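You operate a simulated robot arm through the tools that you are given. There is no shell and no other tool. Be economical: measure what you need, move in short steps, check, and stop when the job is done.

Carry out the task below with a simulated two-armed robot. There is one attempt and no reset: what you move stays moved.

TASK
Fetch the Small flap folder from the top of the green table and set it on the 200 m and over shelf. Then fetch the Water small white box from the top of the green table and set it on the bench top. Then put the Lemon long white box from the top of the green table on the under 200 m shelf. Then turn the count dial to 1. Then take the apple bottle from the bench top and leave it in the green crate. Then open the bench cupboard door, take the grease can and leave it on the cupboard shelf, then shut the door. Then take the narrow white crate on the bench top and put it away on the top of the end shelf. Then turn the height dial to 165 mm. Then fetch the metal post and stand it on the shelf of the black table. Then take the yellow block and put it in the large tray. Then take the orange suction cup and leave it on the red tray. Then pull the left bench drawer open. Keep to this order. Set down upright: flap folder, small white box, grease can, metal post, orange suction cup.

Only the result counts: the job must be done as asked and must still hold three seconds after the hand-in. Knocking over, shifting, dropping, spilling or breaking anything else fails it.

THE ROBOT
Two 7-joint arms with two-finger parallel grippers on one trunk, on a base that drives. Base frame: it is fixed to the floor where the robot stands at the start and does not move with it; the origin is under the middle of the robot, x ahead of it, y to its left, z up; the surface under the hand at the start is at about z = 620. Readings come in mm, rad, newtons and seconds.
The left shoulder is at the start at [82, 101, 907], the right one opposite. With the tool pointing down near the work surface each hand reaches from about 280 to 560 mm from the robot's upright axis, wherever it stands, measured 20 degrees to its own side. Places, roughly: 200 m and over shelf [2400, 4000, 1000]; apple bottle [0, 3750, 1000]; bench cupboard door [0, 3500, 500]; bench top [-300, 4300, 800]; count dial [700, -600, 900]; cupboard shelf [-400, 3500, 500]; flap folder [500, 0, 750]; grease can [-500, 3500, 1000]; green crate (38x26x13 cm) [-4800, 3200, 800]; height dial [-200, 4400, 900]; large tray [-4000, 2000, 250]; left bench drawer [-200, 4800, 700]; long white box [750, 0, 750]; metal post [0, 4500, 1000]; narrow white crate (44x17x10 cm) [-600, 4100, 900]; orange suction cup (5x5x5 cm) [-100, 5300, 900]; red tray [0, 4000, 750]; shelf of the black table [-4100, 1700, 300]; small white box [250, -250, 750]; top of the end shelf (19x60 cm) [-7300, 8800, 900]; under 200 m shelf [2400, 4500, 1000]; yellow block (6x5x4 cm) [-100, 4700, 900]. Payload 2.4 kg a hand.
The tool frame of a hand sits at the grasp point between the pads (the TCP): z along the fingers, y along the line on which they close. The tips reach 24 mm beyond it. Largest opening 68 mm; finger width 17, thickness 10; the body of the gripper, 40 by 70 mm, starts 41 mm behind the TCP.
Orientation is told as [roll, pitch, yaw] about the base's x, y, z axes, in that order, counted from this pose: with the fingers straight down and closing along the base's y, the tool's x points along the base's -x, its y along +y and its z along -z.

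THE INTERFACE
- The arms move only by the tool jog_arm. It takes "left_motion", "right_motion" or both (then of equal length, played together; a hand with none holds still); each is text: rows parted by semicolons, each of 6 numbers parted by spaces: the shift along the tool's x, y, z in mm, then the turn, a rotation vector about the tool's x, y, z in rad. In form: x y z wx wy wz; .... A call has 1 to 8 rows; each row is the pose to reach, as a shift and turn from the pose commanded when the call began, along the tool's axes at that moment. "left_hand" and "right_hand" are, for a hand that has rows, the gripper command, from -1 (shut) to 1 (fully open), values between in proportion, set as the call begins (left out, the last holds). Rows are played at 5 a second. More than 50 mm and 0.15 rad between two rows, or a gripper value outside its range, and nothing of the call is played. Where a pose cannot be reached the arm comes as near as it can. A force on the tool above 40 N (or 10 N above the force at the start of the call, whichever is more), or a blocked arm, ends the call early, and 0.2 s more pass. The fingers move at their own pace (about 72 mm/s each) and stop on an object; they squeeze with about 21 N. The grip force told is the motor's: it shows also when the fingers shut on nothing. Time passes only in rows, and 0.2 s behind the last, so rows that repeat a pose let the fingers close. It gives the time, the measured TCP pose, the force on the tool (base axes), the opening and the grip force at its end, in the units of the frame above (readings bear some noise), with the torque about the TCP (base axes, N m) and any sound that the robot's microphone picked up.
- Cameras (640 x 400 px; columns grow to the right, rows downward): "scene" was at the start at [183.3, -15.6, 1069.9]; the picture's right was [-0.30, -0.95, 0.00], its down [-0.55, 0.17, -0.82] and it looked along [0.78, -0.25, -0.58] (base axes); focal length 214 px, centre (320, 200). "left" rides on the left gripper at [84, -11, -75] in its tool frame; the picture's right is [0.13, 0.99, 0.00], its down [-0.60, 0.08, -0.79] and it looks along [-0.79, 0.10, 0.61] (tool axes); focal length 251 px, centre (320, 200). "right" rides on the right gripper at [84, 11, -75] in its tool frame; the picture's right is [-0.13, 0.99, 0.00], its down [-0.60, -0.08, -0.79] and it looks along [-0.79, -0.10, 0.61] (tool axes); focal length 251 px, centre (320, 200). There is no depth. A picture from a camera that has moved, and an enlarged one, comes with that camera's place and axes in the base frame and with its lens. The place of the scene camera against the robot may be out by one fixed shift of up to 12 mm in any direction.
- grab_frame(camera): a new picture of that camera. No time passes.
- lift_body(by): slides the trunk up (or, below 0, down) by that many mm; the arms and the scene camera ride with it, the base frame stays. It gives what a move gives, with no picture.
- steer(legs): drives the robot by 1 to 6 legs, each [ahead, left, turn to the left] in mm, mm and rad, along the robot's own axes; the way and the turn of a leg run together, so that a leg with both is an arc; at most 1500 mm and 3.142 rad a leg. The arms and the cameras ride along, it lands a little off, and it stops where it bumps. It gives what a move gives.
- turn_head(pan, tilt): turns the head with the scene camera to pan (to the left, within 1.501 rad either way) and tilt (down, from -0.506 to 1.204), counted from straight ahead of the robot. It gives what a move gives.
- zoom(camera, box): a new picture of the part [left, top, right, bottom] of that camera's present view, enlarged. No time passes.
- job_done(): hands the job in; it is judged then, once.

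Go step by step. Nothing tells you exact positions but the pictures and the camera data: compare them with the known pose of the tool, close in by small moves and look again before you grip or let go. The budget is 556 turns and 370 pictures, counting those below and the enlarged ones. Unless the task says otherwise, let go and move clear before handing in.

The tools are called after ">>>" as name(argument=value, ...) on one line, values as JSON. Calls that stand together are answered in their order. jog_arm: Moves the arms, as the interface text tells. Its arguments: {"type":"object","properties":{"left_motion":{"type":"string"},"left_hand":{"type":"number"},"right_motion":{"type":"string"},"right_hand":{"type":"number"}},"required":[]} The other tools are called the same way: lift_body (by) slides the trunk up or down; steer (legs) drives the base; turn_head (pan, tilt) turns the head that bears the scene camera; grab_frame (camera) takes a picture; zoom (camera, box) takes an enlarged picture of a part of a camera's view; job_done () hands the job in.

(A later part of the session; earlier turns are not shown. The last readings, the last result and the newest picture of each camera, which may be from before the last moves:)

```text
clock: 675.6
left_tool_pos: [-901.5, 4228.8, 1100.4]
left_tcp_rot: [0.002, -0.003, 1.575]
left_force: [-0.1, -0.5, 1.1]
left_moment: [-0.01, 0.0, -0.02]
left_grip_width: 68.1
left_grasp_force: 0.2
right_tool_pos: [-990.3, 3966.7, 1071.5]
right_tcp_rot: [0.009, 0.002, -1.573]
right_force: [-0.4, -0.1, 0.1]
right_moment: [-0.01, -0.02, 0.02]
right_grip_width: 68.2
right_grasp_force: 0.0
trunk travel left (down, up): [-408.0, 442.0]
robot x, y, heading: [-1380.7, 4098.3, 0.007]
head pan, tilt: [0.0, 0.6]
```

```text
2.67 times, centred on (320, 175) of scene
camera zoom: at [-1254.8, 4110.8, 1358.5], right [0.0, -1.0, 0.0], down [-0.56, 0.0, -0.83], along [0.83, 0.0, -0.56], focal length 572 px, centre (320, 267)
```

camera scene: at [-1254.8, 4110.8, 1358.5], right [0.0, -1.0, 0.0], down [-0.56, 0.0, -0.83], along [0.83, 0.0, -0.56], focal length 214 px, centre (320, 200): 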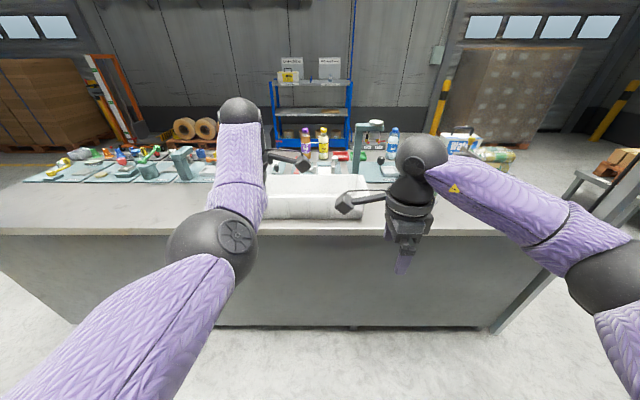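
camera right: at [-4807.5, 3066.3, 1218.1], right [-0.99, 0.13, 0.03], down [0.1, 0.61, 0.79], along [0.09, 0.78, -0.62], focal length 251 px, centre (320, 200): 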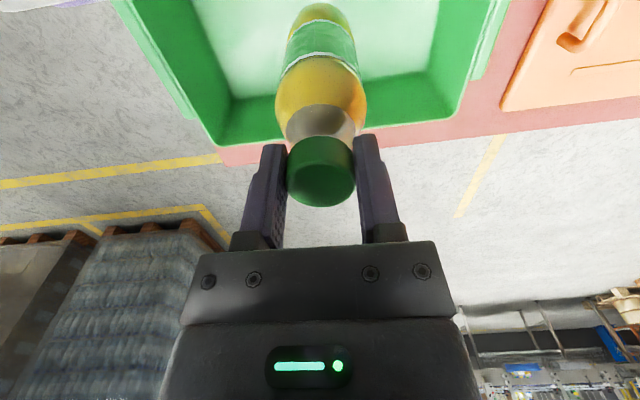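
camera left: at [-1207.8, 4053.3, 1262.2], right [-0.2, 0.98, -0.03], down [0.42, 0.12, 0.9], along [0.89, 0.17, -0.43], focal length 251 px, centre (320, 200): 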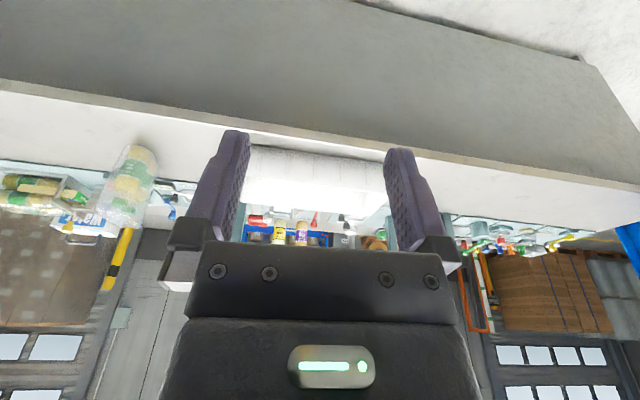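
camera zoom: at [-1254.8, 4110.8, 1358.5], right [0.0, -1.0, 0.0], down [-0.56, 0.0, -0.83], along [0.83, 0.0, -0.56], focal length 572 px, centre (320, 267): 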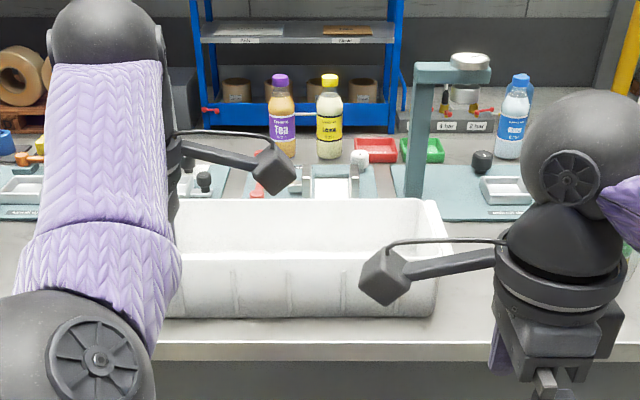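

The crate spans x −633…−458, y≈3950–4390, rim z≈947. I'll even out the hands, centre on it (y≈4170) and drive in with the hands above the near rim.

>>> jog_arm(left_motion="0 14 20 0 0 0; 0 29 40 0 0 0; 0 29 40 0 0 0", right_motion="0 30 5 0 0 0; 0 60 11 0 0 0; 0 60 11 0 0 0")

>>> steer(legs=[[0, 72, -0.007], [270, 0, 0]])

>>> grab_frame(camera="right")

>>> grab_frame(camera="left")

```text
clock: 676.4
left_tool_pos: [-921.4, 4232.9, 1057.1]
left_tcp_rot: [0.001, -0.003, 1.577]
left_force: [-0.7, 0.0, 0.3]
left_moment: [0.01, -0.02, 0.04]
left_grip_width: 67.9
left_grasp_force: 0.1
left hand out of reach, approached as far as the arm can: row 2, 3
right_tool_pos: [-931.9, 3967.3, 1061.1]
right_tcp_rot: [0.006, 0.003, -1.573]
right_force: [-0.3, 0.0, -0.2]
right_moment: [0.0, 0.03, -0.01]
right_grip_width: 68.1
right_grasp_force: 0.0
trunk travel left (down, up): [-408.0, 442.0]
robot x, y, heading: [-1378.2, 4100.5, 0.006]
head pan, tilt: [0.0, 0.6]
```

```text
clock: 678.9
left_tool_pos: [-650.3, 4295.3, 1057.4]
left_tcp_rot: [0.003, -0.003, 1.565]
left_force: [0.1, 0.3, -0.4]
left_moment: [0.01, 0.03, -0.03]
left_grip_width: 67.8
left_grasp_force: 0.1
right_tool_pos: [-666.1, 4030.9, 1061.5]
right_tcp_rot: [0.004, 0.003, -1.585]
right_force: [0.1, -0.6, -0.3]
right_moment: [0.02, 0.02, 0.0]
right_grip_width: 68.2
right_grasp_force: 0.0
trunk travel left (down, up): [-408.0, 442.0]
robot x, y, heading: [-1109.9, 4168.7, -0.014]
head pan, tilt: [0.0, 0.6]
```

```text
197 pictures are left
camera right: at [-654.9, 4113.0, 1135.2], right [0.99, -0.14, 0.01], down [-0.09, -0.6, 0.79], along [-0.11, -0.78, -0.61], focal length 251 px, centre (320, 200)
```

right: 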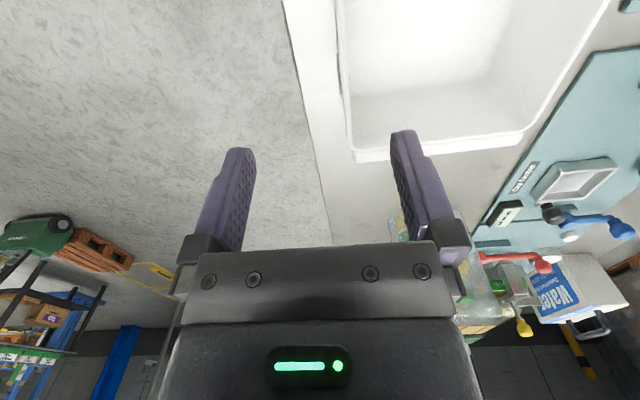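

```text
196 pictures are left
camera left: at [-641.0, 4211.0, 1133.0], right [-0.99, -0.12, 0.0], down [-0.07, 0.6, 0.8], along [-0.1, 0.79, -0.61], focal length 251 px, centre (320, 200)
```

left: 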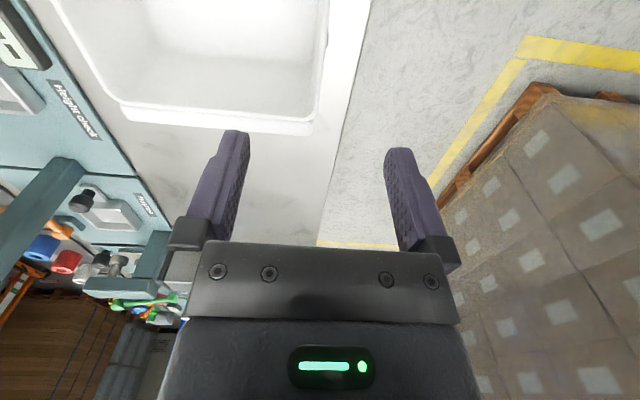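

The near rim is at x≈−645, y 3933–4351. I'll shift slightly, align both hands over the rim and come down partway.

>>> steer(legs=[[0, -18, 0.014]])

>>> jog_arm(left_motion="0 0 35 0 0 0; 0 0 70 0 0 0; 0 0 70 0 0 0", right_motion="0 10 37 0 0 0; 0 20 74 0 0 0; 0 20 74 0 0 0")

>>> grab_frame(camera="right")

>>> grab_frame(camera="left")

>>> grab_frame(camera="scene")

```text
clock: 679.7
left_tool_pos: [-653.0, 4283.9, 1057.6]
left_tcp_rot: [0.001, -0.004, 1.578]
left_force: [0.0, -0.9, 0.3]
left_moment: [0.02, 0.02, -0.02]
left_grip_width: 68.1
left_grasp_force: 0.1
right_tool_pos: [-664.5, 4018.6, 1061.1]
right_tcp_rot: [0.005, 0.001, -1.572]
right_force: [0.2, 0.1, 0.0]
right_moment: [0.03, -0.02, -0.01]
right_grip_width: 67.9
right_grasp_force: 0.0
trunk travel left (down, up): [-408.0, 442.0]
robot x, y, heading: [-1109.1, 4150.6, 0.005]
head pan, tilt: [0.0, 0.6]
```

```text
clock: 680.5
left_tool_pos: [-655.7, 4284.2, 987.4]
left_tcp_rot: [0.0, -0.003, 1.578]
left_force: [-0.6, 0.8, -0.1]
left_moment: [0.02, 0.03, -0.01]
left_grip_width: 68.2
left_grasp_force: 0.1
right_tool_pos: [-643.8, 4021.2, 986.6]
right_tcp_rot: [0.007, 0.001, -1.57]
right_force: [-0.4, 0.2, -0.4]
right_moment: [0.03, 0.0, 0.02]
right_grip_width: 68.0
right_grasp_force: 0.0
trunk travel left (down, up): [-408.0, 442.0]
robot x, y, heading: [-1114.3, 4151.8, 0.007]
head pan, tilt: [0.0, 0.6]
```

```text
195 pictures are left
camera right: at [-634.3, 4104.0, 1061.3], right [0.99, -0.13, 0.01], down [-0.08, -0.6, 0.79], along [-0.1, -0.79, -0.61], focal length 251 px, centre (320, 200)
```

right: 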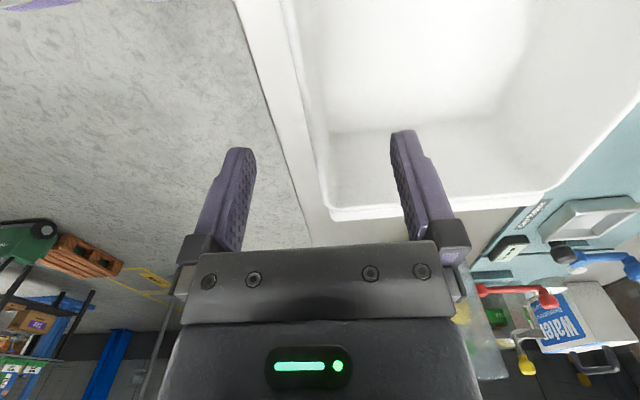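

```text
194 pictures are left
camera left: at [-643.7, 4199.5, 1062.9], right [-0.99, -0.14, 0.0], down [-0.08, 0.6, 0.8], along [-0.11, 0.79, -0.61], focal length 251 px, centre (320, 200)
```

left: 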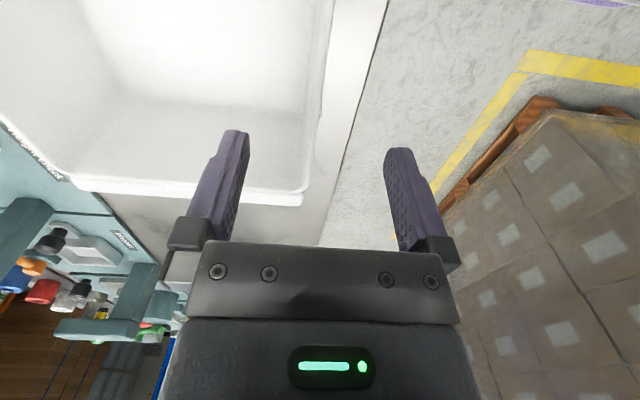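

```text
193 pictures are left
camera scene: at [-987.5, 4162.3, 1358.5], right [0.01, -1.0, 0.0], down [-0.57, 0.0, -0.82], along [0.82, 0.0, -0.57], focal length 214 px, centre (320, 200)
```

scene: 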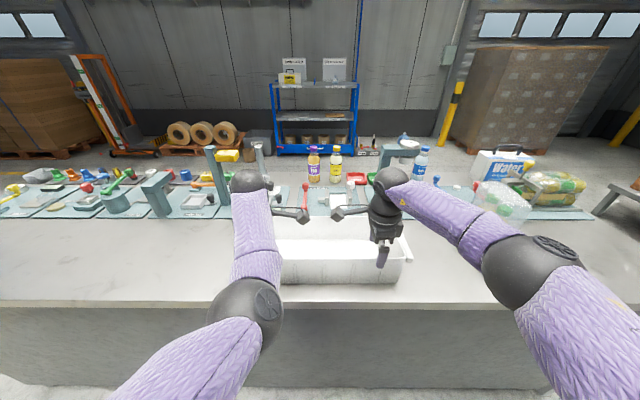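

>>> zoom(camera="right", box=[220, 0, 420, 240])

>>> zoom(camera="left", box=[220, 0, 420, 240])

```text
1.67 times, centred on (320, 120) of right
camera zoom: at [-634.3, 4104.0, 1061.3], right [0.99, -0.13, 0.01], down [-0.08, -0.6, 0.79], along [-0.1, -0.79, -0.61], focal length 419 px, centre (320, 333)
```

zoom: 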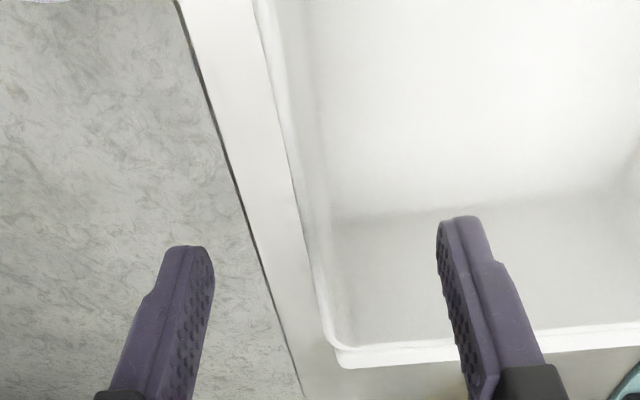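

```text
1.67 times, centred on (320, 120) of left
camera zoom: at [-643.7, 4199.5, 1062.9], right [-0.99, -0.14, 0.0], down [-0.08, 0.6, 0.8], along [-0.11, 0.79, -0.61], focal length 419 px, centre (320, 333)
```

zoom: 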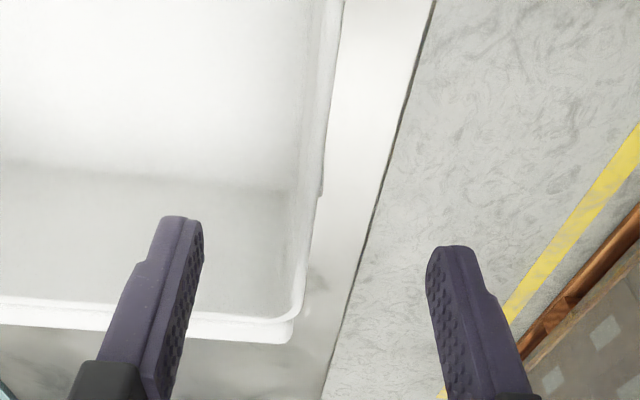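

The wall is only about 7 mm thick; both hands need small corrections. I'll lower them over the wall.

>>> jog_arm(left_motion="0 -5 18 0 0 0; 0 -5 36 0 0 0; 0 -5 54 0 0 0; 0 -5 54 0 0 0", right_motion="0 -3 18 0 0 0; 0 -3 36 0 0 0; 0 -3 54 0 0 0; 0 -3 54 0 0 0")

>>> grab_frame(camera="right")

>>> grab_frame(camera="left")

```text
clock: 681.5
left_tool_pos: [-647.4, 4285.2, 934.8]
left_tcp_rot: [0.002, -0.003, 1.577]
left_force: [0.4, 0.8, 0.4]
left_moment: [0.0, -0.05, 0.0]
left_grip_width: 68.3
left_grasp_force: 0.0
right_tool_pos: [-644.7, 4019.7, 932.1]
right_tcp_rot: [0.004, 0.003, -1.571]
right_force: [0.9, -0.5, 0.2]
right_moment: [-0.02, -0.03, -0.01]
right_grip_width: 68.0
right_grasp_force: 0.0
trunk travel left (down, up): [-408.0, 442.0]
robot x, y, heading: [-1110.9, 4153.4, 0.007]
head pan, tilt: [0.0, 0.6]
```

```text
190 pictures are left
camera right: at [-636.2, 4101.6, 1007.2], right [0.99, -0.13, 0.01], down [-0.08, -0.6, 0.79], along [-0.1, -0.79, -0.61], focal length 251 px, centre (320, 200)
```

right: 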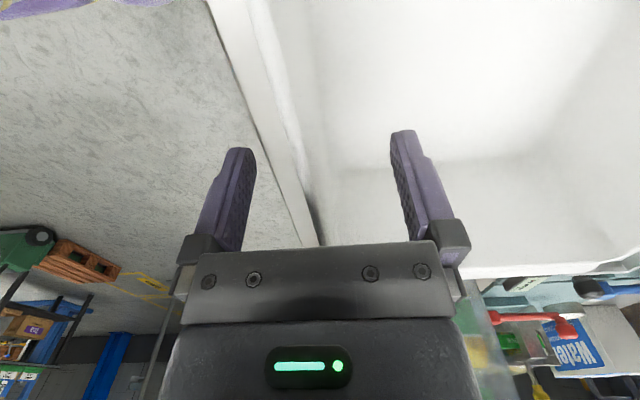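

```text
189 pictures are left
camera left: at [-636.9, 4200.3, 1009.8], right [-0.99, -0.14, 0.0], down [-0.08, 0.6, 0.79], along [-0.11, 0.79, -0.61], focal length 251 px, centre (320, 200)
```

left: 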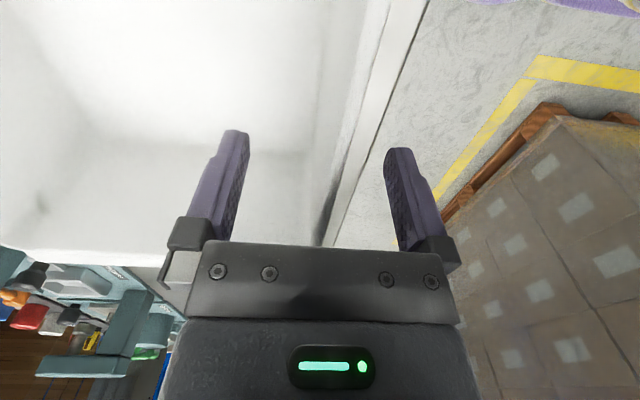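

The wall is between each pair of fingers; I'll shift both 7 mm towards it and close together.

>>> jog_arm(left_motion="0 7 0 0 0 0; 0 7 0 0 0 0", right_motion="0 -7 0 0 0 0; 0 -7 0 0 0 0")

>>> jog_arm(left_motion="0 0 0 0 0 0; 0 0 0 0 0 0; 0 0 0 0 0 0; 0 0 0 0 0 0; 0 0 0 0 0 0", right_motion="0 0 0 0 0 0; 0 0 0 0 0 0; 0 0 0 0 0 0; 0 0 0 0 0 0; 0 0 0 0 0 0", left_hand=-1, right_hand=-1)

>>> grab_frame(camera="right")

>>> grab_frame(camera="scene")

```text
clock: 682.1
left_tool_pos: [-655.5, 4285.0, 934.3]
left_tcp_rot: [0.0, -0.003, 1.578]
left_force: [0.4, -0.5, -0.3]
left_moment: [0.03, 0.02, 0.0]
left_grip_width: 68.0
left_grasp_force: 0.0
right_tool_pos: [-653.2, 4019.2, 932.6]
right_tcp_rot: [0.004, 0.002, -1.57]
right_force: [-0.1, -0.1, 0.8]
right_moment: [-0.01, 0.02, -0.01]
right_grip_width: 68.2
right_grasp_force: 0.0
trunk travel left (down, up): [-408.0, 442.0]
robot x, y, heading: [-1112.1, 4151.1, 0.004]
head pan, tilt: [0.0, 0.6]
```

```text
clock: 683.3
left_tool_pos: [-655.1, 4285.0, 932.8]
left_tcp_rot: [0.002, -0.003, 1.578]
left_force: [0.0, 0.4, -0.5]
left_moment: [0.0, -0.4, -0.17]
left_grip_width: 4.7
left_grasp_force: 20.9
right_tool_pos: [-653.7, 4018.1, 933.0]
right_tcp_rot: [0.005, 0.002, -1.572]
right_force: [-0.9, -0.2, 3.5]
right_moment: [0.06, 0.64, 0.24]
right_grip_width: 5.0
right_grasp_force: 20.8
trunk travel left (down, up): [-408.0, 442.0]
robot x, y, heading: [-1108.9, 4151.2, 0.005]
head pan, tilt: [0.0, 0.6]
```

```text
188 pictures are left
camera right: at [-643.5, 4101.7, 1007.0], right [0.99, -0.13, 0.01], down [-0.08, -0.6, 0.79], along [-0.1, -0.79, -0.61], focal length 251 px, centre (320, 200)
```

right: 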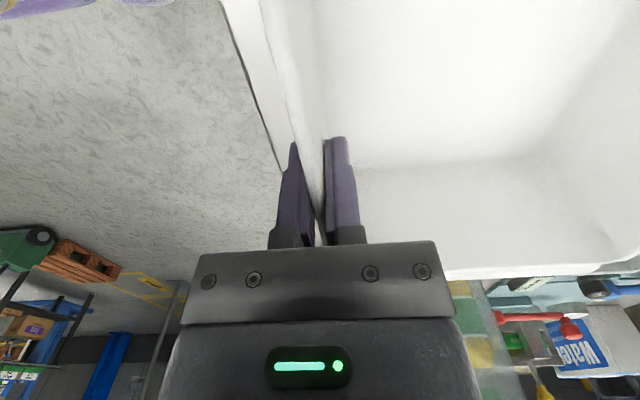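

```text
187 pictures are left
camera scene: at [-987.4, 4162.3, 1358.5], right [0.01, -1.0, 0.0], down [-0.57, 0.0, -0.82], along [0.82, 0.0, -0.57], focal length 214 px, centre (320, 200)
```

scene: 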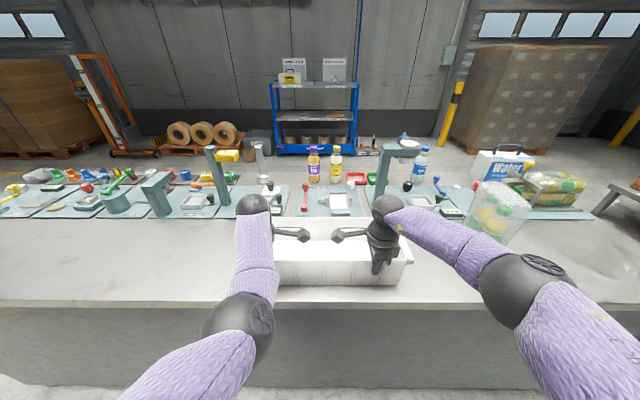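

Both hands hold the wall (about 5 mm). I'll lift slightly with the trunk and check the tilt.

>>> lift_body(by=40)

>>> grab_frame(camera="scene")

>>> grab_frame(camera="right")

```text
clock: 684.1
left_tool_pos: [-654.7, 4284.7, 973.9]
left_tcp_rot: [0.0, -0.003, 1.578]
left_force: [1.1, -1.9, 2.3]
left_moment: [-0.62, -0.26, -0.02]
left_grip_width: 5.0
left_grasp_force: 21.2
right_tool_pos: [-652.8, 4018.8, 972.1]
right_tcp_rot: [0.005, 0.002, -1.572]
right_force: [-0.9, 2.8, -6.2]
right_moment: [-0.39, 0.64, 0.31]
right_grip_width: 5.0
right_grasp_force: 21.1
trunk travel left (down, up): [-448.0, 402.0]
robot x, y, heading: [-1108.4, 4153.3, 0.003]
head pan, tilt: [0.0, 0.6]
```

```text
186 pictures are left
camera scene: at [-991.7, 4162.3, 1398.6], right [0.01, -1.0, 0.0], down [-0.57, 0.0, -0.82], along [0.82, 0.0, -0.57], focal length 214 px, centre (320, 200)
```

scene: 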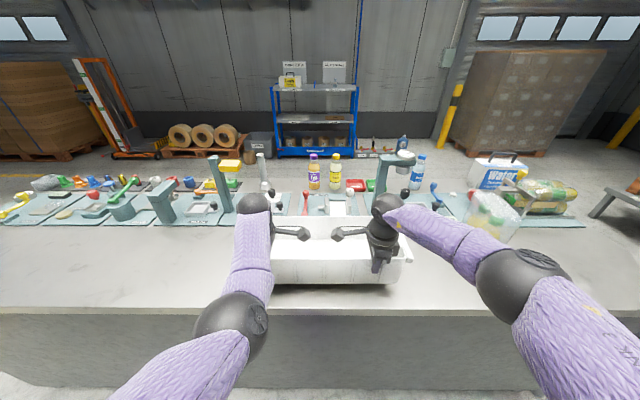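

```text
185 pictures are left
camera right: at [-643.5, 4101.5, 1047.0], right [0.99, -0.13, 0.01], down [-0.08, -0.6, 0.79], along [-0.1, -0.79, -0.61], focal length 251 px, centre (320, 200)
```

right: 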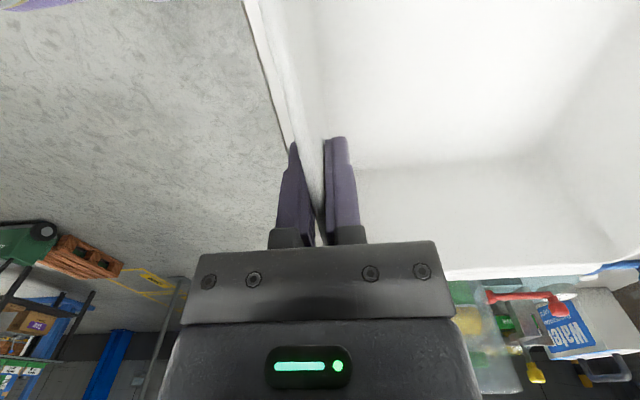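

The crate is lifted and level (about 0.4 kg). I'll back off, turn towards the north-west and look for the end shelf.

>>> lift_body(by=80)

>>> steer(legs=[[-600, 0, 0], [0, 0, 2.6]])

>>> turn_head(pan=0.0, tilt=0.15)

>>> grab_frame(camera="scene")

```text
clock: 685.3
left_tool_pos: [-654.3, 4285.0, 1052.8]
left_tcp_rot: [0.0, -0.004, 1.578]
left_force: [0.9, -3.1, -0.9]
left_moment: [-0.21, -0.29, 0.0]
left_grip_width: 4.9
left_grasp_force: 20.9
right_tool_pos: [-651.9, 4019.2, 1052.8]
right_tcp_rot: [0.004, 0.003, -1.571]
right_force: [-0.8, 2.0, -4.4]
right_moment: [-0.24, 0.66, 0.24]
right_grip_width: 5.1
right_grasp_force: 20.6
trunk travel left (down, up): [-528.0, 322.0]
robot x, y, heading: [-1110.6, 4151.4, 0.007]
head pan, tilt: [0.0, 0.6]
```

```text
clock: 691.7
left_tool_pos: [-1625.7, 4610.7, 1054.2]
left_tcp_rot: [-0.001, 0.006, 2.695]
left_force: [2.7, 1.2, -2.5]
left_moment: [-0.02, 0.39, 0.23]
left_grip_width: 4.8
left_grasp_force: 21.6
right_tool_pos: [-1383.0, 4496.8, 1051.2]
right_tcp_rot: [0.002, -0.015, -0.456]
right_force: [2.1, -4.2, -0.6]
right_moment: [0.06, 0.4, 0.33]
right_grip_width: 5.4
right_grasp_force: 21.2
trunk travel left (down, up): [-528.0, 322.0]
robot x, y, heading: [-1705.5, 4149.1, 1.132]
head pan, tilt: [0.0, 0.6]
stopped in leg 2: the force on the tool passed its limit at 70 N (the readings are from after the stop); the commanded pose is now the measured one
```

```text
clock: 692.6
left_tool_pos: [-1626.4, 4610.5, 1054.6]
left_tcp_rot: [-0.002, 0.002, 2.697]
left_force: [5.9, -1.2, -5.4]
left_moment: [-0.12, 0.33, 0.19]
left_grip_width: 5.0
left_grasp_force: 20.8
right_tool_pos: [-1383.5, 4496.0, 1051.7]
right_tcp_rot: [0.002, -0.014, -0.455]
right_force: [4.0, -4.9, -0.8]
right_moment: [-0.04, -0.01, 0.37]
right_grip_width: 5.0
right_grasp_force: 21.2
trunk travel left (down, up): [-528.0, 322.0]
robot x, y, heading: [-1707.6, 4143.5, 1.132]
head pan, tilt: [0.0, 0.15]
```

```text
184 pictures are left
camera scene: at [-1652.7, 4254.7, 1520.4], right [0.91, -0.43, 0.0], down [-0.07, -0.14, -0.99], along [0.42, 0.89, -0.15], focal length 214 px, centre (320, 200)
```

scene: 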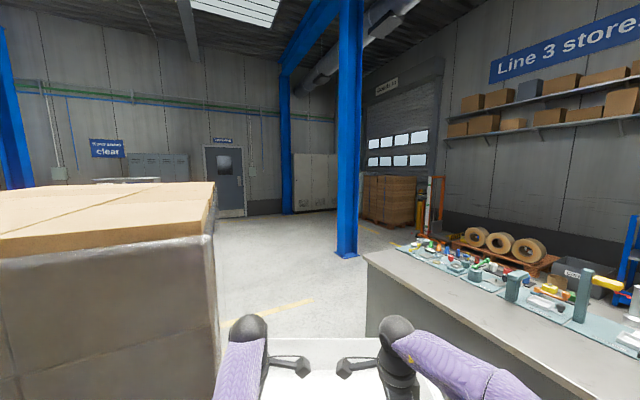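

Turning left, the crate brushed the tall carton stack. I'll turn back, withdraw south-west, and turn with more room.

>>> steer(legs=[[0, 0, -0.4], [-600, 0, 0]])

>>> grab_frame(camera="scene")

>>> grab_frame(camera="left")

```text
clock: 697.1
left_tool_pos: [-1895.7, 4145.4, 1055.2]
left_tcp_rot: [-0.002, 0.005, 2.312]
left_force: [0.3, 1.9, -1.7]
left_moment: [-0.23, 0.18, 0.16]
left_grip_width: 4.7
left_grasp_force: 21.0
right_tool_pos: [-1713.2, 3948.7, 1051.2]
right_tcp_rot: [0.002, -0.016, -0.839]
right_force: [-1.3, -0.7, -3.2]
right_moment: [-0.08, 0.01, 0.37]
right_grip_width: 5.2
right_grasp_force: 20.6
trunk travel left (down, up): [-528.0, 322.0]
robot x, y, heading: [-2144.9, 3738.9, 0.744]
head pan, tilt: [0.0, 0.15]
```

```text
183 pictures are left
camera scene: at [-2058.3, 3827.7, 1520.5], right [0.68, -0.73, 0.0], down [-0.11, -0.1, -0.99], along [0.73, 0.67, -0.15], focal length 214 px, centre (320, 200)
```

scene: 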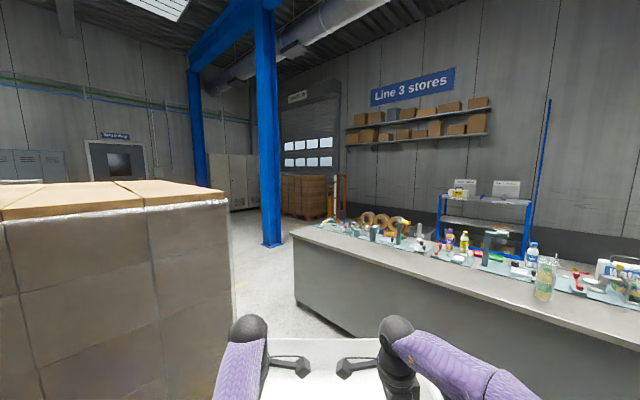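

```text
182 pictures are left
camera left: at [-1831.7, 4090.6, 1130.7], right [-0.64, -0.77, 0.0], down [-0.47, 0.39, 0.79], along [-0.6, 0.51, -0.61], focal length 251 px, centre (320, 200)
```

left: 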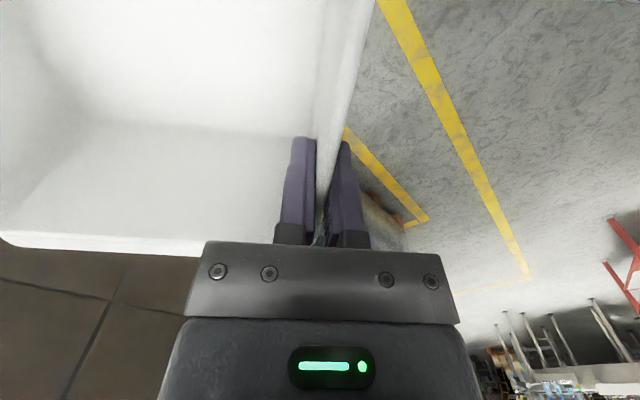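

>>> steer(legs=[[0, 0, 1.7]])

>>> turn_head(pan=-0.4, tilt=0.1)

>>> grab_frame(camera="scene")

>>> turn_head(pan=0.3, tilt=0.1)

>>> grab_frame(camera="scene")

```text
clock: 701.7
left_tool_pos: [-2583.0, 3922.3, 1054.1]
left_tcp_rot: [-0.002, 0.005, -2.238]
left_force: [-1.4, 0.6, -1.5]
left_moment: [-0.1, -0.22, 0.14]
left_grip_width: 4.9
left_grasp_force: 21.0
right_tool_pos: [-2418.8, 4133.6, 1051.3]
right_tcp_rot: [0.003, -0.015, 0.893]
right_force: [2.2, -1.7, -2.5]
right_moment: [-0.03, -0.07, 0.4]
right_grip_width: 5.2
right_grasp_force: 21.4
trunk travel left (down, up): [-528.0, 322.0]
robot x, y, heading: [-2143.4, 3743.2, 2.482]
head pan, tilt: [0.0, 0.15]
```

```text
clock: 702.6
left_tool_pos: [-2582.9, 3921.5, 1055.0]
left_tcp_rot: [-0.002, 0.005, -2.238]
left_force: [-1.8, 0.9, -2.9]
left_moment: [-0.23, -0.14, 0.17]
left_grip_width: 4.6
left_grasp_force: 20.9
right_tool_pos: [-2417.6, 4134.2, 1050.7]
right_tcp_rot: [0.002, -0.016, 0.893]
right_force: [1.4, -0.8, -1.0]
right_moment: [-0.12, -0.05, 0.34]
right_grip_width: 5.0
right_grasp_force: 21.3
trunk travel left (down, up): [-528.0, 322.0]
robot x, y, heading: [-2144.7, 3744.0, 2.486]
head pan, tilt: [-0.4, 0.099]
```

```text
181 pictures are left
camera scene: at [-2199.6, 3844.3, 1525.1], right [0.87, 0.49, 0.0], down [0.05, -0.09, -0.99], along [-0.49, 0.87, -0.1], focal length 214 px, centre (320, 200)
```

scene: 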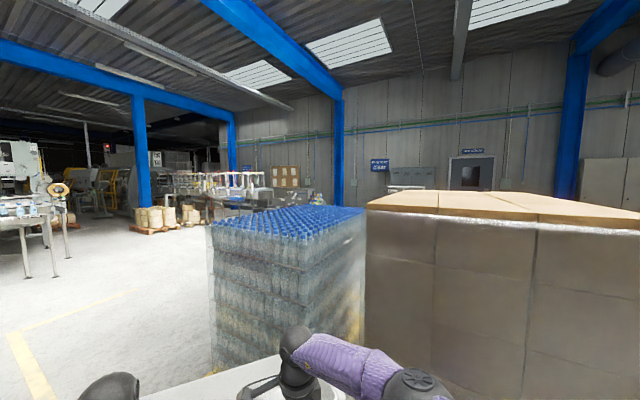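

```text
clock: 703.6
left_tool_pos: [-2584.3, 3923.4, 1054.8]
left_tcp_rot: [-0.002, 0.006, -2.238]
left_force: [-0.8, 1.2, -1.5]
left_moment: [-0.27, -0.14, 0.12]
left_grip_width: 4.8
left_grasp_force: 21.3
right_tool_pos: [-2418.1, 4134.1, 1050.7]
right_tcp_rot: [0.002, -0.016, 0.892]
right_force: [1.3, -0.6, -2.0]
right_moment: [0.0, -0.08, 0.39]
right_grip_width: 5.1
right_grasp_force: 21.3
trunk travel left (down, up): [-528.0, 322.0]
robot x, y, heading: [-2146.2, 3742.6, 2.475]
head pan, tilt: [0.3, 0.099]
```

```text
180 pictures are left
camera scene: at [-2240.7, 3796.7, 1525.2], right [0.35, 0.94, 0.0], down [0.09, -0.04, -0.99], along [-0.93, 0.35, -0.1], focal length 214 px, centre (320, 200)
```

scene: 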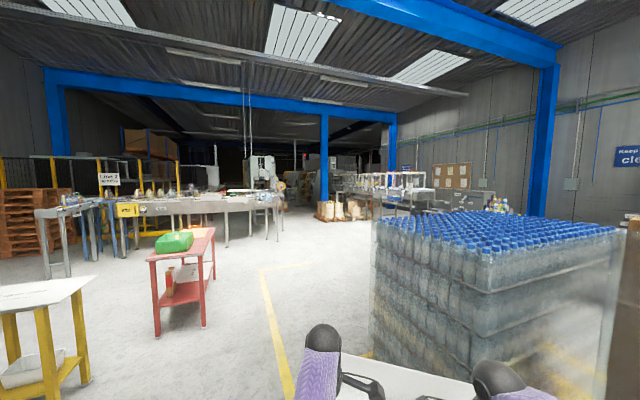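

>>> turn_head(pan=-0.15, tilt=0.1)

>>> zoom(camera="scene", box=[200, 130, 440, 280])

```text
clock: 704.5
left_tool_pos: [-2583.7, 3922.5, 1054.9]
left_tcp_rot: [-0.003, 0.007, -2.238]
left_force: [-1.8, 1.4, -2.0]
left_moment: [-0.21, -0.19, 0.15]
left_grip_width: 4.9
left_grasp_force: 20.9
right_tool_pos: [-2417.9, 4134.4, 1051.5]
right_tcp_rot: [0.002, -0.016, 0.895]
right_force: [0.7, -0.8, -3.0]
right_moment: [-0.03, -0.05, 0.35]
right_grip_width: 5.1
right_grasp_force: 21.0
trunk travel left (down, up): [-528.0, 322.0]
robot x, y, heading: [-2145.4, 3738.9, 2.482]
head pan, tilt: [-0.15, 0.099]
```

```text
2.67 times, centred on (320, 205) of scene
camera zoom: at [-2218.1, 3830.7, 1525.2], right [0.73, 0.69, 0.0], down [0.07, -0.07, -0.99], along [-0.69, 0.72, -0.1], focal length 572 px, centre (320, 187)
```

zoom: 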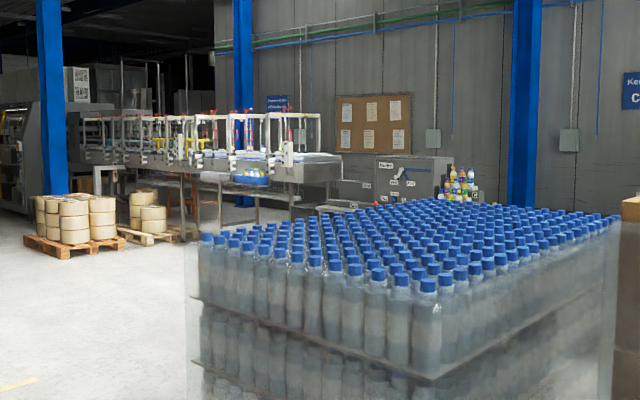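

The conveyor line's end is in the distance near (-7300, 8800). I'll drive west through the gap, then north-west.

>>> steer(legs=[[0, 0, 0.416], [1260, 0, 0], [1260, 0, 0]])

>>> turn_head(pan=-0.7, tilt=0.15)

>>> grab_frame(camera="scene")

```text
clock: 718.1
left_tool_pos: [-5070.4, 4280.1, 1054.0]
left_tcp_rot: [-0.001, 0.005, -1.801]
left_force: [-1.2, 0.6, -0.5]
left_moment: [-0.08, -0.28, 0.14]
left_grip_width: 5.0
left_grasp_force: 21.0
right_tool_pos: [-5009.4, 4542.5, 1050.8]
right_tcp_rot: [0.003, -0.015, 1.329]
right_force: [1.7, -0.3, -2.4]
right_moment: [-0.01, -0.06, 0.38]
right_grip_width: 5.2
right_grasp_force: 21.1
trunk travel left (down, up): [-528.0, 322.0]
robot x, y, heading: [-4598.0, 4302.2, 2.914]
head pan, tilt: [-0.15, 0.099]
```

```text
clock: 719.0
left_tool_pos: [-5071.3, 4280.1, 1054.4]
left_tcp_rot: [-0.001, 0.005, -1.802]
left_force: [-1.5, -0.5, -2.0]
left_moment: [-0.22, -0.21, 0.12]
left_grip_width: 4.8
left_grasp_force: 20.9
right_tool_pos: [-5008.6, 4540.6, 1051.6]
right_tcp_rot: [0.003, -0.017, 1.331]
right_force: [1.4, -1.1, -1.8]
right_moment: [-0.09, -0.06, 0.36]
right_grip_width: 5.2
right_grasp_force: 20.8
trunk travel left (down, up): [-528.0, 322.0]
robot x, y, heading: [-4595.8, 4303.1, 2.917]
head pan, tilt: [-0.7, 0.15]
```

```text
178 pictures are left
camera scene: at [-4665.0, 4390.9, 1520.5], right [0.8, 0.6, 0.0], down [0.09, -0.12, -0.99], along [-0.59, 0.79, -0.15], focal length 214 px, centre (320, 200)
```

scene: 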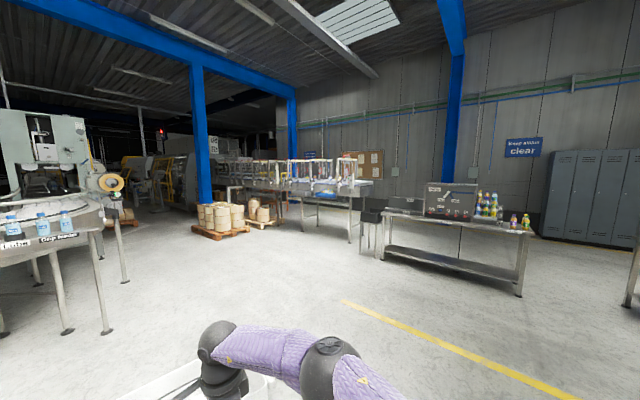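

>>> zoom(camera="scene", box=[220, 140, 460, 270])

```text
2.67 times, centred on (340, 205) of scene
camera zoom: at [-4665.0, 4390.9, 1520.5], right [0.8, 0.6, 0.0], down [0.09, -0.12, -0.99], along [-0.59, 0.79, -0.15], focal length 572 px, centre (267, 187)
```

zoom: 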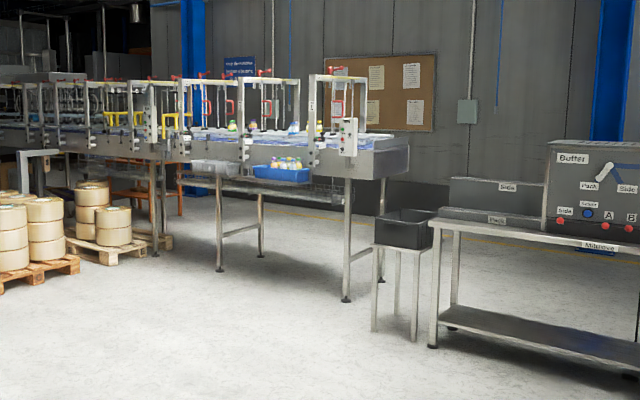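

The line ends in a metal end section around x≈-6720, y 8150–8750. I'll drive nearer for a better look.

>>> steer(legs=[[0, 0, -0.896], [1400, 0, 0], [1300, 0, 0]])

>>> turn_head(pan=0.1, tilt=0.25)

>>> grab_frame(camera="scene")

>>> zoom(camera="scene", box=[200, 90, 440, 240])

```text
clock: 734.5
left_tool_pos: [-6078.5, 7105.4, 1053.8]
left_tcp_rot: [-0.001, 0.005, -2.71]
left_force: [-0.6, 1.9, -2.5]
left_moment: [-0.22, -0.12, 0.17]
left_grip_width: 4.8
left_grasp_force: 21.0
right_tool_pos: [-5835.3, 7218.8, 1051.8]
right_tcp_rot: [0.002, -0.015, 0.423]
right_force: [0.3, -1.6, -2.3]
right_moment: [-0.08, -0.01, 0.37]
right_grip_width: 5.0
right_grasp_force: 20.9
trunk travel left (down, up): [-528.0, 322.0]
robot x, y, heading: [-5773.5, 6744.7, 2.006]
head pan, tilt: [-0.7, 0.15]
```

```text
clock: 735.7
left_tool_pos: [-6079.7, 7105.7, 1052.8]
left_tcp_rot: [-0.003, 0.004, -2.709]
left_force: [-0.8, 1.8, -2.8]
left_moment: [-0.3, 0.05, 0.15]
left_grip_width: 4.8
left_grasp_force: 21.0
right_tool_pos: [-5835.2, 7219.0, 1050.6]
right_tcp_rot: [0.003, -0.015, 0.422]
right_force: [-0.1, -1.5, -1.9]
right_moment: [-0.11, -0.02, 0.36]
right_grip_width: 4.9
right_grasp_force: 20.5
trunk travel left (down, up): [-528.0, 322.0]
robot x, y, heading: [-5770.2, 6745.2, 2.006]
head pan, tilt: [0.099, 0.25]
```

```text
176 pictures are left
camera scene: at [-5820.9, 6853.0, 1511.2], right [0.86, 0.51, 0.0], down [0.13, -0.21, -0.97], along [-0.49, 0.83, -0.25], focal length 214 px, centre (320, 200)
```

scene: 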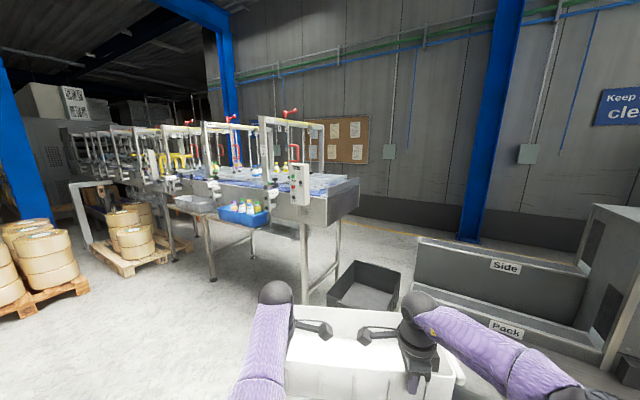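

```text
2.67 times, centred on (320, 165) of scene
camera zoom: at [-5820.9, 6853.0, 1511.2], right [0.86, 0.51, 0.0], down [0.13, -0.21, -0.97], along [-0.49, 0.83, -0.25], focal length 572 px, centre (320, 293)
```

zoom: 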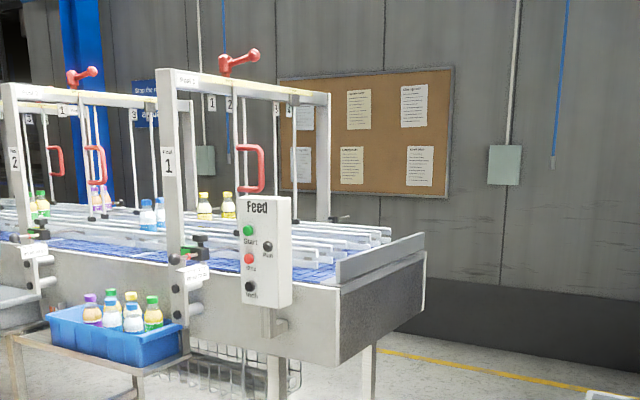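

I need a nearer look at the shelf structures beside the line. I'll move west and face north.

>>> steer(legs=[[0, 0, -0.435], [0, 1200, 0]])

>>> turn_head(pan=0.0, tilt=0.3)

>>> grab_frame(camera="scene")

>>> zoom(camera="scene", box=[160, 80, 480, 290])

```text
clock: 743.0
left_tool_pos: [-7110.3, 7189.2, 1054.9]
left_tcp_rot: [-0.002, 0.006, -3.13]
left_force: [-1.5, 0.8, -1.3]
left_moment: [-0.28, 0.0, 0.16]
left_grip_width: 4.8
left_grasp_force: 20.9
right_tool_pos: [-6841.9, 7191.2, 1052.2]
right_tcp_rot: [0.003, -0.018, 0.0]
right_force: [0.5, -2.0, -2.8]
right_moment: [-0.1, 0.01, 0.33]
right_grip_width: 4.9
right_grasp_force: 20.9
trunk travel left (down, up): [-528.0, 322.0]
robot x, y, heading: [-6979.0, 6734.6, 1.584]
head pan, tilt: [0.099, 0.25]
```

```text
clock: 743.7
left_tool_pos: [-7110.4, 7189.1, 1054.1]
left_tcp_rot: [-0.001, 0.006, -3.13]
left_force: [-0.1, 2.4, -3.0]
left_moment: [-0.27, 0.06, 0.12]
left_grip_width: 4.9
left_grasp_force: 21.0
right_tool_pos: [-6841.3, 7192.6, 1052.6]
right_tcp_rot: [0.0, -0.017, 0.0]
right_force: [0.6, -2.6, -2.3]
right_moment: [-0.08, 0.13, 0.41]
right_grip_width: 5.3
right_grasp_force: 21.3
trunk travel left (down, up): [-528.0, 322.0]
robot x, y, heading: [-6974.3, 6737.1, 1.587]
head pan, tilt: [0.0, 0.3]
```

```text
174 pictures are left
camera scene: at [-6972.4, 6856.8, 1506.5], right [1.0, 0.01, 0.0], down [0.0, -0.3, -0.96], along [-0.01, 0.95, -0.3], focal length 214 px, centre (320, 200)
```

scene: 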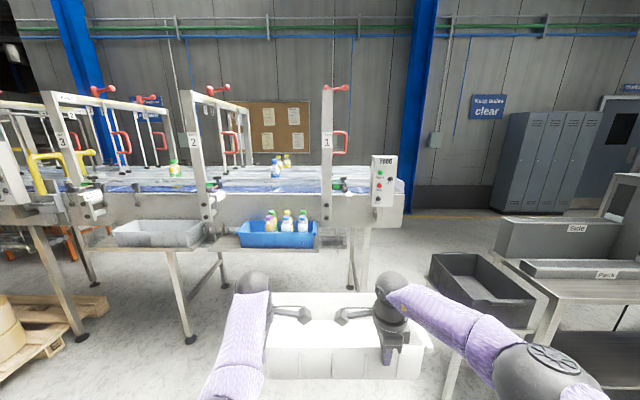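

```text
1.90 times, centred on (320, 185) of scene
camera zoom: at [-6972.4, 6856.8, 1506.5], right [1.0, 0.01, 0.0], down [0.0, -0.3, -0.96], along [-0.01, 0.95, -0.3], focal length 408 px, centre (320, 229)
```

zoom: 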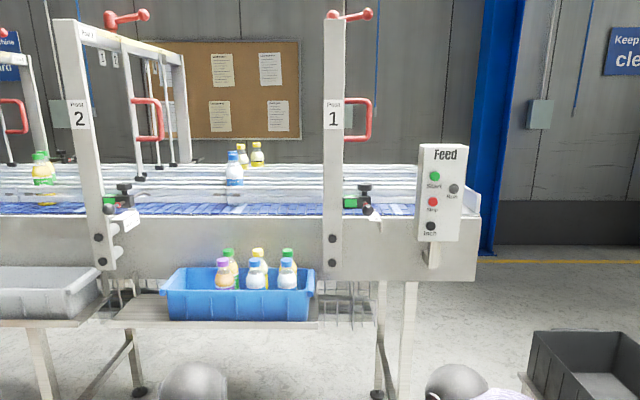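

The shelf at this side (between posts 1 and 2, z≈880) already holds a blue crate. I'll raise the trunk to look over the line towards y≈8800.

>>> lift_body(by=300)

>>> turn_head(pan=0.1, tilt=0.35)

>>> grab_frame(camera="scene")

>>> zoom(camera="scene", box=[160, 80, 480, 290])

>>> turn_head(pan=0.9, tilt=0.3)

>>> grab_frame(camera="scene")

```text
clock: 746.7
left_tool_pos: [-7109.9, 7190.1, 1354.4]
left_tcp_rot: [-0.003, 0.005, -3.13]
left_force: [-0.5, 2.7, -2.7]
left_moment: [-0.23, -0.41, 0.12]
left_grip_width: 5.0
left_grasp_force: 21.0
right_tool_pos: [-6842.1, 7193.7, 1351.2]
right_tcp_rot: [0.002, -0.017, 0.0]
right_force: [0.1, -2.2, -3.8]
right_moment: [-0.11, 0.31, 0.39]
right_grip_width: 5.2
right_grasp_force: 21.4
trunk travel left (down, up): [-828.0, 22.0]
robot x, y, heading: [-6977.6, 6732.4, 1.58]
head pan, tilt: [0.0, 0.3]
```

```text
clock: 747.4
left_tool_pos: [-7109.5, 7188.7, 1354.0]
left_tcp_rot: [-0.002, 0.004, -3.131]
left_force: [0.0, 2.7, -0.2]
left_moment: [-0.23, -0.26, 0.17]
left_grip_width: 4.9
left_grasp_force: 21.3
right_tool_pos: [-6841.2, 7193.1, 1351.8]
right_tcp_rot: [0.002, -0.014, 0.0]
right_force: [-1.2, -2.6, -2.4]
right_moment: [-0.09, 0.15, 0.33]
right_grip_width: 4.8
right_grasp_force: 21.1
trunk travel left (down, up): [-828.0, 22.0]
robot x, y, heading: [-6976.0, 6735.3, 1.581]
head pan, tilt: [0.099, 0.351]
```

```text
172 pictures are left
camera scene: at [-6981.4, 6848.3, 1802.0], right [0.99, 0.11, 0.0], down [0.04, -0.34, -0.94], along [-0.11, 0.93, -0.34], focal length 214 px, centre (320, 200)
```

scene: 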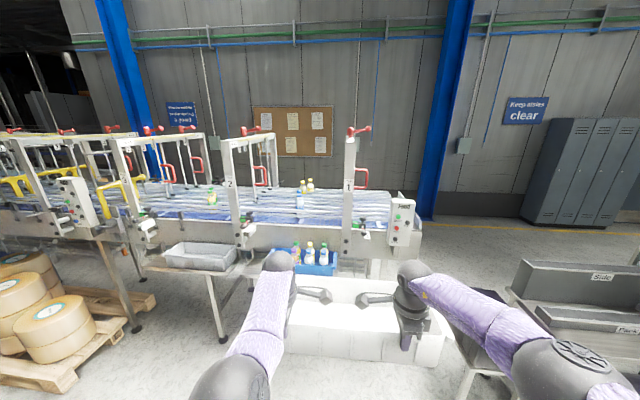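

```text
1.90 times, centred on (320, 185) of scene
camera zoom: at [-6981.4, 6848.3, 1802.0], right [0.99, 0.11, 0.0], down [0.04, -0.34, -0.94], along [-0.11, 0.93, -0.34], focal length 408 px, centre (320, 229)
```

zoom: 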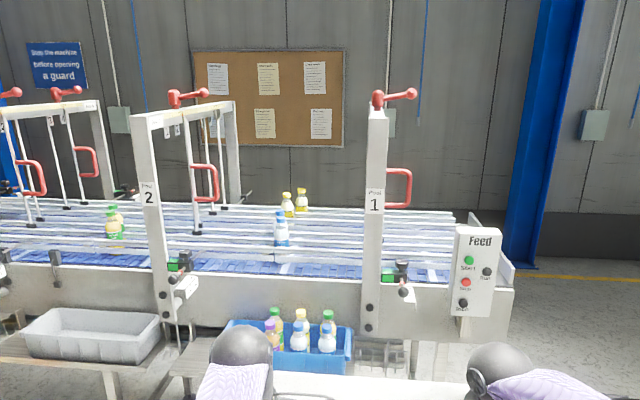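

```text
clock: 748.5
left_tool_pos: [-7108.1, 7190.1, 1355.2]
left_tcp_rot: [-0.002, 0.004, -3.13]
left_force: [1.5, 2.0, -0.6]
left_moment: [-0.26, 0.02, 0.17]
left_grip_width: 5.2
left_grasp_force: 20.9
right_tool_pos: [-6841.3, 7194.2, 1351.9]
right_tcp_rot: [0.001, -0.016, 0.0]
right_force: [-1.4, -1.7, -3.3]
right_moment: [-0.04, -0.14, 0.34]
right_grip_width: 5.2
right_grasp_force: 20.9
trunk travel left (down, up): [-828.0, 22.0]
robot x, y, heading: [-6977.2, 6737.6, 1.586]
head pan, tilt: [0.901, 0.3]
```

```text
170 pictures are left
camera scene: at [-7044.9, 6812.8, 1806.7], right [0.61, 0.79, 0.0], down [0.23, -0.18, -0.96], along [-0.76, 0.58, -0.3], focal length 214 px, centre (320, 200)
```

scene: 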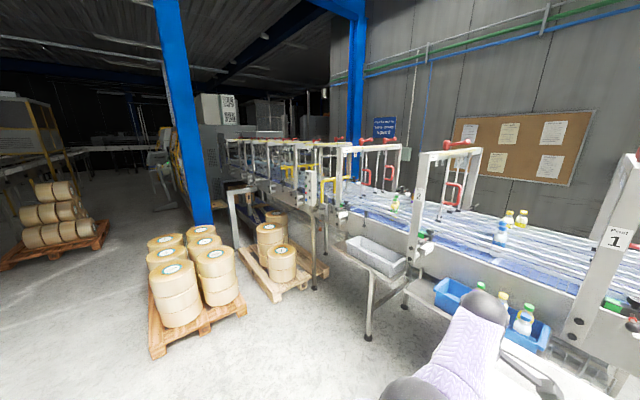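

The target coordinates lie just north of the line (its north edge is y≈8680), so the end shelf must be on the far side. I'll go round the east end of the steel table to reach that side.

>>> lift_body(by=-300)

>>> steer(legs=[[0, -1450, 0], [0, -1450, 0]])

>>> turn_head(pan=-0.5, tilt=0.2)

>>> grab_frame(camera="scene")

```text
clock: 751.5
left_tool_pos: [-7110.4, 7189.8, 1054.2]
left_tcp_rot: [-0.001, 0.003, -3.131]
left_force: [0.6, 2.0, -2.3]
left_moment: [-0.28, -0.04, 0.15]
left_grip_width: 4.8
left_grasp_force: 20.7
right_tool_pos: [-6840.4, 7192.3, 1051.1]
right_tcp_rot: [0.002, -0.015, 0.0]
right_force: [-0.2, -1.5, -3.0]
right_moment: [-0.12, 0.13, 0.37]
right_grip_width: 5.2
right_grasp_force: 21.5
trunk travel left (down, up): [-528.0, 322.0]
robot x, y, heading: [-6976.8, 6733.8, 1.587]
head pan, tilt: [0.901, 0.3]
```

```text
clock: 765.5
left_tool_pos: [-4213.5, 7224.4, 1053.0]
left_tcp_rot: [-0.003, 0.006, -3.113]
left_force: [0.3, 1.8, -2.5]
left_moment: [-0.24, 0.0, 0.11]
left_grip_width: 4.9
left_grasp_force: 21.0
right_tool_pos: [-3944.6, 7231.5, 1051.3]
right_tcp_rot: [0.003, -0.015, 0.018]
right_force: [-0.1, -2.4, -3.3]
right_moment: [-0.06, 0.01, 0.36]
right_grip_width: 5.3
right_grasp_force: 20.5
trunk travel left (down, up): [-528.0, 322.0]
robot x, y, heading: [-4071.8, 6771.2, 1.597]
head pan, tilt: [0.901, 0.3]
```

```text
clock: 767.1
left_tool_pos: [-4212.9, 7223.5, 1054.5]
left_tcp_rot: [-0.002, 0.005, -3.112]
left_force: [0.6, 1.3, -2.1]
left_moment: [-0.26, 0.2, 0.14]
left_grip_width: 4.8
left_grasp_force: 20.9
right_tool_pos: [-3945.4, 7232.1, 1050.3]
right_tcp_rot: [0.001, -0.015, 0.017]
right_force: [0.5, -1.2, -0.9]
right_moment: [-0.03, -0.02, 0.35]
right_grip_width: 4.9
right_grasp_force: 21.1
trunk travel left (down, up): [-528.0, 322.0]
robot x, y, heading: [-4071.6, 6768.5, 1.605]
head pan, tilt: [-0.499, 0.201]
```

```text
169 pictures are left
camera scene: at [-4025.8, 6883.7, 1515.8], right [0.89, -0.45, 0.0], down [-0.09, -0.18, -0.98], along [0.44, 0.87, -0.2], focal length 214 px, centre (320, 200)
```

scene: 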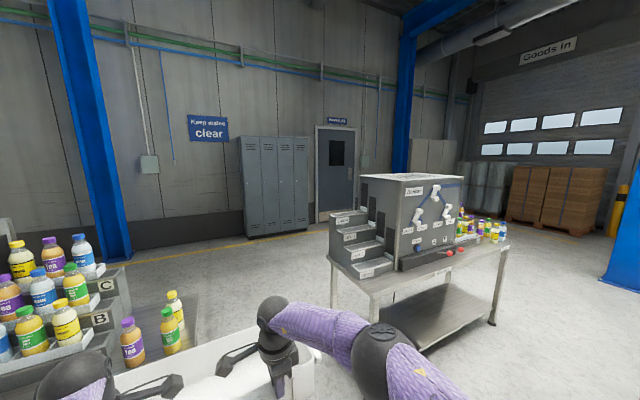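

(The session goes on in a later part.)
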